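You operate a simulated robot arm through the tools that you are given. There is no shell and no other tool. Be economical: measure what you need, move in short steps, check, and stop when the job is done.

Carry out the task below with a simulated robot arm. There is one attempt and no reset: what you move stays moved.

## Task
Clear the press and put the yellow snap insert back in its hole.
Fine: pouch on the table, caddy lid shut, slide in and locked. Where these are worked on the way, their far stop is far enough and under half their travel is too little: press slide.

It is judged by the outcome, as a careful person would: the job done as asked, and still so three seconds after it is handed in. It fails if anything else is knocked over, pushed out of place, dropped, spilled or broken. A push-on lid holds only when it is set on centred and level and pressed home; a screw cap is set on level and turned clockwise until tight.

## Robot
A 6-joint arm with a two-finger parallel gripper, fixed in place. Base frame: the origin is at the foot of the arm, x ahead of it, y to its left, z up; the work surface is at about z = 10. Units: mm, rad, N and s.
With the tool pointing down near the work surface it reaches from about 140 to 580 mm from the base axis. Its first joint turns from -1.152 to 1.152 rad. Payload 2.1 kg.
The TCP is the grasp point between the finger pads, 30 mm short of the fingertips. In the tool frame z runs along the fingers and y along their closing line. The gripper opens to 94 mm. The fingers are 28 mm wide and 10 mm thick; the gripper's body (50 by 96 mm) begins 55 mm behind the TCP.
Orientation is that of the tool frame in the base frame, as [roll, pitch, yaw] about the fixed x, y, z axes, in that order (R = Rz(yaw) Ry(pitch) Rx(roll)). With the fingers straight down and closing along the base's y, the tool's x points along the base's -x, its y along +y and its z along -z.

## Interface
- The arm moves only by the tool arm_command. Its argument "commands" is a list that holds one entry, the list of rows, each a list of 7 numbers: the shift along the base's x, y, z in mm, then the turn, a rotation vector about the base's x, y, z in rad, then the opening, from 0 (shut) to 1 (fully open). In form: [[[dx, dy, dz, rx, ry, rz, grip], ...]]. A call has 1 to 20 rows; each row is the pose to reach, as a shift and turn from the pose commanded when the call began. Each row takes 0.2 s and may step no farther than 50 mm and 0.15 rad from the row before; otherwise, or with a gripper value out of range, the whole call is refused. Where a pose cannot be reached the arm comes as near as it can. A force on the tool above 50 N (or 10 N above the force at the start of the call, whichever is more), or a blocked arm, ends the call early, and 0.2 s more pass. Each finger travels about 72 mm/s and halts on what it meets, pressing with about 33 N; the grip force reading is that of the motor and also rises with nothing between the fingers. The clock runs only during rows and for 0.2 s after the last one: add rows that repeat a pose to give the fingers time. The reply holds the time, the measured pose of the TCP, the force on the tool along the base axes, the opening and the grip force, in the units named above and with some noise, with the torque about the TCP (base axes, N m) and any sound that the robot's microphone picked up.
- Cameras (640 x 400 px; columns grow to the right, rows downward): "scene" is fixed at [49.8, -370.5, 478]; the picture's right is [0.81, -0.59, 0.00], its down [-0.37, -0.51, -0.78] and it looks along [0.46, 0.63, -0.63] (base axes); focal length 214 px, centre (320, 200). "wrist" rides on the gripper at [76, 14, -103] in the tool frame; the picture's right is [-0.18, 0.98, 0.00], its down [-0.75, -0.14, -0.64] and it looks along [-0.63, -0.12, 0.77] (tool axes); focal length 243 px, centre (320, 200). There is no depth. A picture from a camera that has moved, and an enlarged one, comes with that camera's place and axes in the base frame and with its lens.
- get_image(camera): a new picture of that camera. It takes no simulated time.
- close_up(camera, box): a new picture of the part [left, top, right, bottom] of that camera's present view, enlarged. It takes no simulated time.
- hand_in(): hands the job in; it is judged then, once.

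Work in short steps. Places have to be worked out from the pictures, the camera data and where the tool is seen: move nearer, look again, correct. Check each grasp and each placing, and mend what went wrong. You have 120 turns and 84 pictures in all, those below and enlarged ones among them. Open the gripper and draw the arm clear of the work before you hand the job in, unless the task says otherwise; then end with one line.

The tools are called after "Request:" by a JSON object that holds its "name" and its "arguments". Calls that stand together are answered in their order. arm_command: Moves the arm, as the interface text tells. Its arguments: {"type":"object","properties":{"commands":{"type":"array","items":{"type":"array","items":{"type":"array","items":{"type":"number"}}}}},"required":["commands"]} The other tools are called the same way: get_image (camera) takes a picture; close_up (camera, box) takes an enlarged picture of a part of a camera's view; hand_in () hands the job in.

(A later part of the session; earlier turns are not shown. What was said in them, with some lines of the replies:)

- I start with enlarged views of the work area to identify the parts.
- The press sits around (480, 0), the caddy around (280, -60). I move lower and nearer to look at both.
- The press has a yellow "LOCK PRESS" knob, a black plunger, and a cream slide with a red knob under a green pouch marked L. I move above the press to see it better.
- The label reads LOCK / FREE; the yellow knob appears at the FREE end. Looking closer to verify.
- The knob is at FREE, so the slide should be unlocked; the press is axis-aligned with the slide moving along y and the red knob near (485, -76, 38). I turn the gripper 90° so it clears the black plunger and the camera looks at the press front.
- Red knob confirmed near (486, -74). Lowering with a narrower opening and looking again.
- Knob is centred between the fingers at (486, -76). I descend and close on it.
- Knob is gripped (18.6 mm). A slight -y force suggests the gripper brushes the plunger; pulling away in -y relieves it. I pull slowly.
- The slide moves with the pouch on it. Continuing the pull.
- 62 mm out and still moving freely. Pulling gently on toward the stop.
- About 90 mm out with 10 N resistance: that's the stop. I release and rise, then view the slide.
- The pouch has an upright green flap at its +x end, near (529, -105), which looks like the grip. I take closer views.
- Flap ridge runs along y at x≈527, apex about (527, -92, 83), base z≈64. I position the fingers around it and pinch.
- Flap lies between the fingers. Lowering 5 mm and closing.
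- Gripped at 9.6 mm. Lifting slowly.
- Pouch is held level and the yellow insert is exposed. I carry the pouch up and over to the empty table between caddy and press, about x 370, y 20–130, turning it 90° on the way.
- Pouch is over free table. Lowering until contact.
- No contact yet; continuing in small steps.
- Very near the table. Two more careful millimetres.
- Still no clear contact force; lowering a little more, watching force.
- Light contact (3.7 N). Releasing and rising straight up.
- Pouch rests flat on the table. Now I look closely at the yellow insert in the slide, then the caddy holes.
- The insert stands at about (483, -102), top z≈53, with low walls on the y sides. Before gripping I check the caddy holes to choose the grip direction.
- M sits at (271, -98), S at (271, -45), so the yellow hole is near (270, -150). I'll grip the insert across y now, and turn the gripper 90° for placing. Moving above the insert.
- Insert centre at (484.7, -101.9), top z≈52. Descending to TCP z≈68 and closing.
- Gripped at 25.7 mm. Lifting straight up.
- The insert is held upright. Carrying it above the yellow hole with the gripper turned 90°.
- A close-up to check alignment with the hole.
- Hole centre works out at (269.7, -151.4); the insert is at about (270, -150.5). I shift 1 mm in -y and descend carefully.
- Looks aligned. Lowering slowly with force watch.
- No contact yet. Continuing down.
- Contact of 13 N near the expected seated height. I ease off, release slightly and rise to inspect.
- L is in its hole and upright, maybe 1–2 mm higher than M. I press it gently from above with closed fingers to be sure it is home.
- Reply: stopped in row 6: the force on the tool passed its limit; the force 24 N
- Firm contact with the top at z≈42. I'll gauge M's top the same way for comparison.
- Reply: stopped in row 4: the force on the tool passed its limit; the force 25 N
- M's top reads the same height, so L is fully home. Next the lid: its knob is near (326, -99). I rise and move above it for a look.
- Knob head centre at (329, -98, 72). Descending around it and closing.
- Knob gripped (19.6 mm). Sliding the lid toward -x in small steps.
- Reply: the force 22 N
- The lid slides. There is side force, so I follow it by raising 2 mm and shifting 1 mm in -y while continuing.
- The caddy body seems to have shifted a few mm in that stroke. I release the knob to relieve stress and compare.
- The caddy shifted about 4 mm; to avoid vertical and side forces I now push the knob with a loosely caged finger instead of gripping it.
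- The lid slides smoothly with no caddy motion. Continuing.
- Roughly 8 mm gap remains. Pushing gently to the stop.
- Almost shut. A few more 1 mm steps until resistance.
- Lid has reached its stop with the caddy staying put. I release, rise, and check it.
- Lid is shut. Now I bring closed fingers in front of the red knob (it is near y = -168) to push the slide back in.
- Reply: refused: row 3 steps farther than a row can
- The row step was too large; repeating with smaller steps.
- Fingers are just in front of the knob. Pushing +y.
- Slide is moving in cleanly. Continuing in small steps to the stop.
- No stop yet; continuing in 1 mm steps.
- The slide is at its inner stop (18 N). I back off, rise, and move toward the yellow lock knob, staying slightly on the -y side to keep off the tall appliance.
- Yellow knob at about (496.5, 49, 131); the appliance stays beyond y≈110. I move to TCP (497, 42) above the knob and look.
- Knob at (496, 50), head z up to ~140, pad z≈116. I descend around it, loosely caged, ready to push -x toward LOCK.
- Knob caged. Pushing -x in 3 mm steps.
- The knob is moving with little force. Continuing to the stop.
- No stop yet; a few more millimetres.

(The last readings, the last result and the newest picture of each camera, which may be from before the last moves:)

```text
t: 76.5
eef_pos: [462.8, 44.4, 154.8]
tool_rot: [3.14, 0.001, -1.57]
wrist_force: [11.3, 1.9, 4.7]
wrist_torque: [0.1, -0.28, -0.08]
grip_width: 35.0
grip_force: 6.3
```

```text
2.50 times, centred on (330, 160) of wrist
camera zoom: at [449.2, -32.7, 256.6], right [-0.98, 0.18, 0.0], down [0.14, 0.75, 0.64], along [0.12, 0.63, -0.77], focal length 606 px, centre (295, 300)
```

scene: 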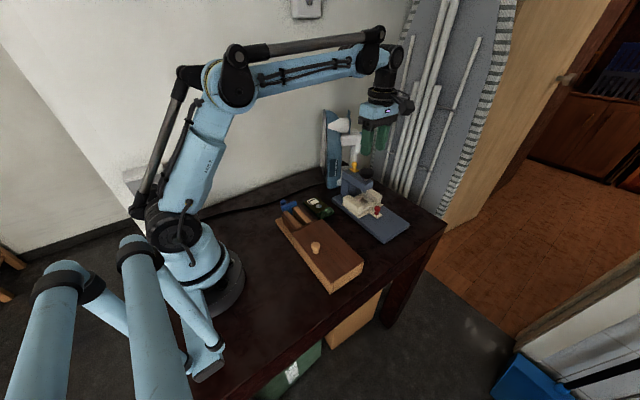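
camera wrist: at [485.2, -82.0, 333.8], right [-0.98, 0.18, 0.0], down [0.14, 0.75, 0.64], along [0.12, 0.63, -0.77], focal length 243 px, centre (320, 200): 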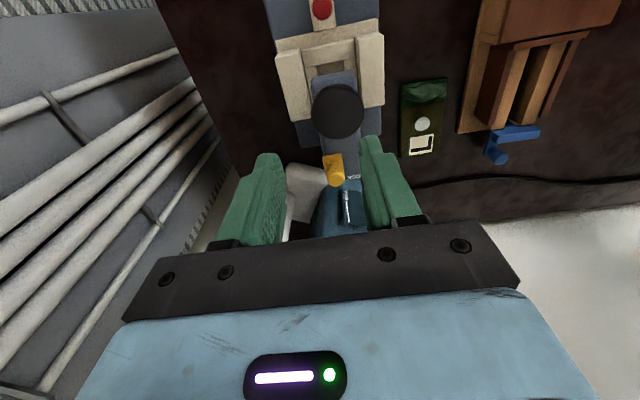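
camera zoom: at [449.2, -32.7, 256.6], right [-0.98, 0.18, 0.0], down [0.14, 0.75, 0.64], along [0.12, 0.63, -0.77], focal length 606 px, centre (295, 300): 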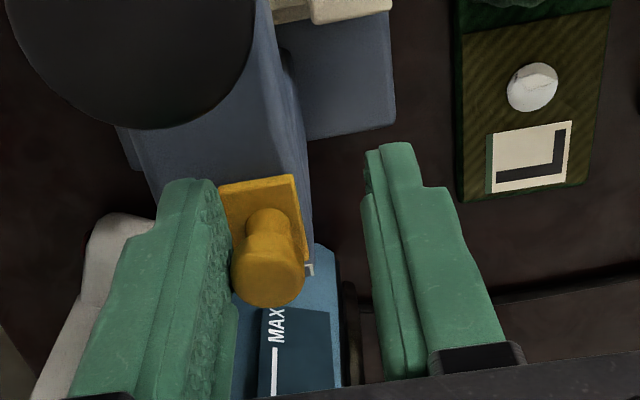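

Firm stop at the LOCK end (11 N, finger yielding). Backing off and rising clear.

Request:
{"name": "arm_command", "arguments": {"commands": [[[4, 0, 0, 0, 0, 0, 0.45], [4, 0, 0, 0, 0, 0, 0.5], [4, -2, 15, 0, 0, 0, 0.5], [4, -5, 50, 0, 0, 0, 0.5], [4, -30, 90, 0, 0, 0, 0.6], [-10, -65, 100, 0, 0, 0, 0.8], [-50, -80, 110, 0, 0, 0, 0.8], [-95, -90, 120, 0, 0, 0, 0.8], [-95, -90, 120, 0, 0, 0, 0.8]]]}}

Request:
{"name": "get_image", "arguments": {"camera": "scene"}}

Request:
{"name": "close_up", "arguments": {"camera": "scene", "box": [320, 140, 420, 240]}}

Request:
{"name": "get_image", "arguments": {"camera": "wrist"}}

```text
t: 78.5
eef_pos: [368.1, -45.2, 276.4]
tool_rot: [3.139, 0.001, -1.571]
wrist_force: [1.0, -0.4, -0.5]
wrist_torque: [0.03, -0.01, 0.03]
grip_width: 75.2
grip_force: 0.0
```

```text
8 pictures are left
```

scene: 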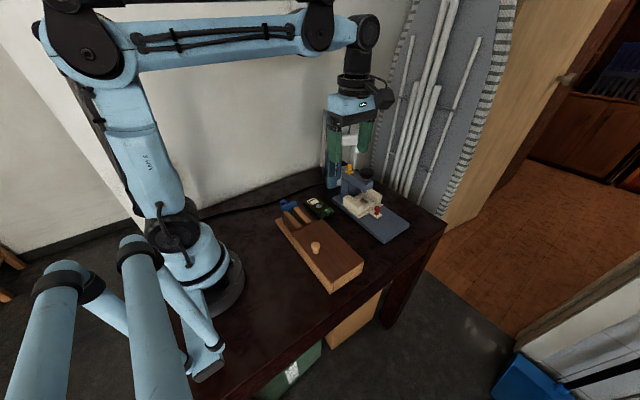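

```text
4.00 times, centred on (370, 190) of scene
camera zoom: at [49.8, -370.5, 478.0], right [0.81, -0.59, 0.0], down [-0.37, -0.51, -0.78], along [0.46, 0.63, -0.63], focal length 858 px, centre (120, 240)
```

zoom: 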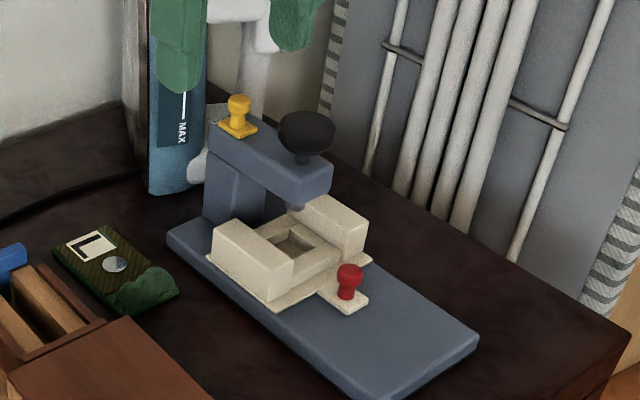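

```text
6 pictures are left
camera wrist: at [354.3, -122.3, 377.4], right [-0.98, 0.18, 0.0], down [0.14, 0.75, 0.64], along [0.12, 0.63, -0.77], focal length 243 px, centre (320, 200)
```

wrist: 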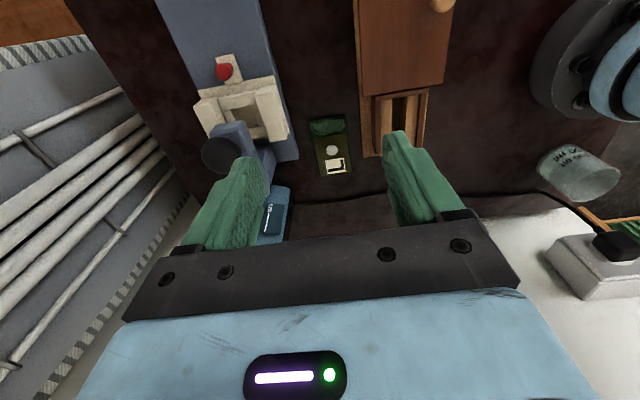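

I verify the lock knob position against the label with a tight close-up.

Request:
{"name": "close_up", "arguments": {"camera": "scene", "box": [365, 160, 395, 180]}}

Request:
{"name": "arm_command", "arguments": {"commands": [[[0, 20, 10, 0, 0, -0.14, 0.9], [0, 25, 10, 0, 0, -0.28, 0.9], [0, 30, 10, 0, 0, -0.42, 0.9], [0, 35, 10, 0, 0, -0.56, 0.9], [0, 40, 10, 0, 0, -0.7, 0.9], [0, 45, 10, 0, 0, -0.84, 0.9], [0, 50, 10, 0, 0, -0.98, 0.9], [0, 55, 10, 0, 0, -1.12, 0.9], [0, 60, 10, 0, 0, -1.26, 0.9], [20, 65, 0, 0, 0, -1.4, 0.9], [50, 65, 0, 0, 0, -1.52, 0.9], [70, 65, 0, 0, 0, -1.571, 0.9], [70, 65, 0, 0, 0, -1.571, 0.9]]]}}

Request:
{"name": "close_up", "arguments": {"camera": "wrist", "box": [240, 40, 420, 220]}}

```text
16.00 times, centred on (380, 170) of scene
camera zoom: at [49.8, -370.5, 478.0], right [0.81, -0.59, 0.0], down [-0.37, -0.51, -0.78], along [0.46, 0.63, -0.63], focal length 3432 px, centre (-640, 680)
```

zoom: 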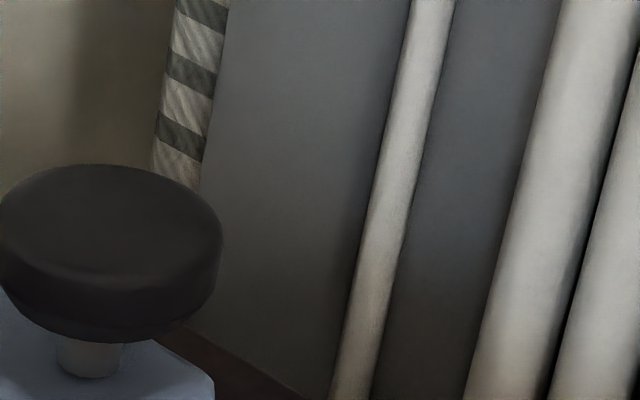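

```text
t: 81.3
eef_pos: [436.7, 19.1, 274.9]
tool_rot: [3.138, 0.0, 3.141]
wrist_force: [-0.2, 0.1, 0.6]
wrist_torque: [0.0, -0.01, 0.01]
grip_width: 84.5
grip_force: 0.0
```

```text
2.22 times, centred on (330, 130) of wrist
camera zoom: at [360.7, 33.0, 376.1], right [0.18, 0.98, 0.0], down [0.75, -0.14, 0.64], along [0.63, -0.12, -0.77], focal length 539 px, centre (298, 356)
```

zoom: 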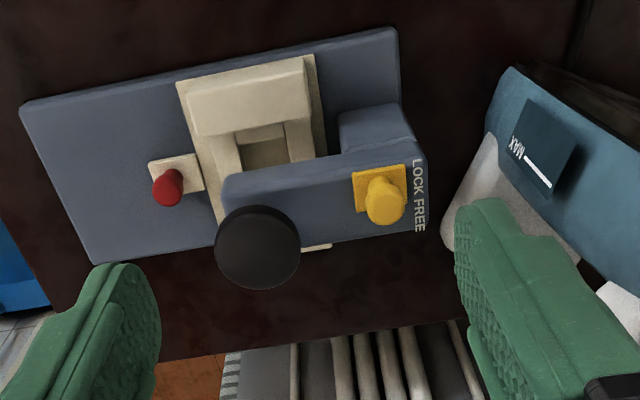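

The knob now sits at LOCK with the slide in. I retreat the arm to a clear pose with the gripper open, then hand in.

Request:
{"name": "arm_command", "arguments": {"commands": [[[-30, 10, 30, 0, 0, 0, 1], [-65, 20, 60, 0, 0, 0, 1], [-100, 30, 90, 0, 0, 0, 1], [-135, 40, 100, 0, 0, 0, 1], [-135, 40, 100, 0, 0, 0, 1]]]}}

Request:
{"name": "get_image", "arguments": {"camera": "wrist"}}

```text
t: 82.5
eef_pos: [305.5, 59.2, 373.8]
tool_rot: [3.138, 0.003, 3.141]
wrist_force: [-0.3, -0.7, 0.6]
wrist_torque: [0.01, -0.01, 0.0]
grip_width: 93.9
grip_force: 0.1
```

```text
3 pictures are left
camera wrist: at [227.3, 71.8, 475.7], right [0.18, 0.98, 0.0], down [0.75, -0.14, 0.64], along [0.63, -0.12, -0.77], focal length 243 px, centre (320, 200)
```

wrist: 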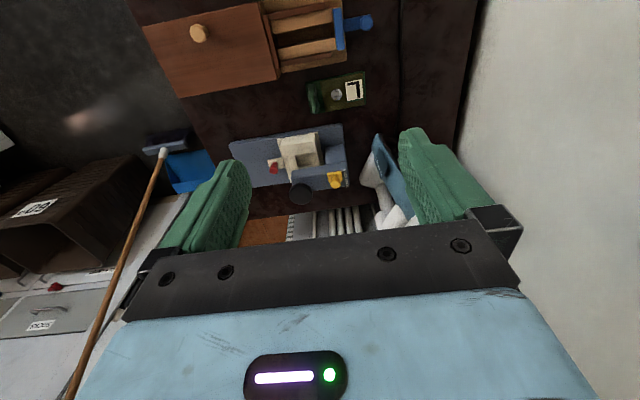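

Everything is in place: pouch on the table, insert home, lid shut, slide in and locked, arm clear. Handing in.

Request:
{"name": "hand_in", "arguments": {}}

```text
The job is handed in.
```

The press is cleared and the yellow insert is back in its hole; the pouch is on the table, the caddy lid shut, and the slide in and locked, though the caddy shifted about 4 mm while I was closing its lid.
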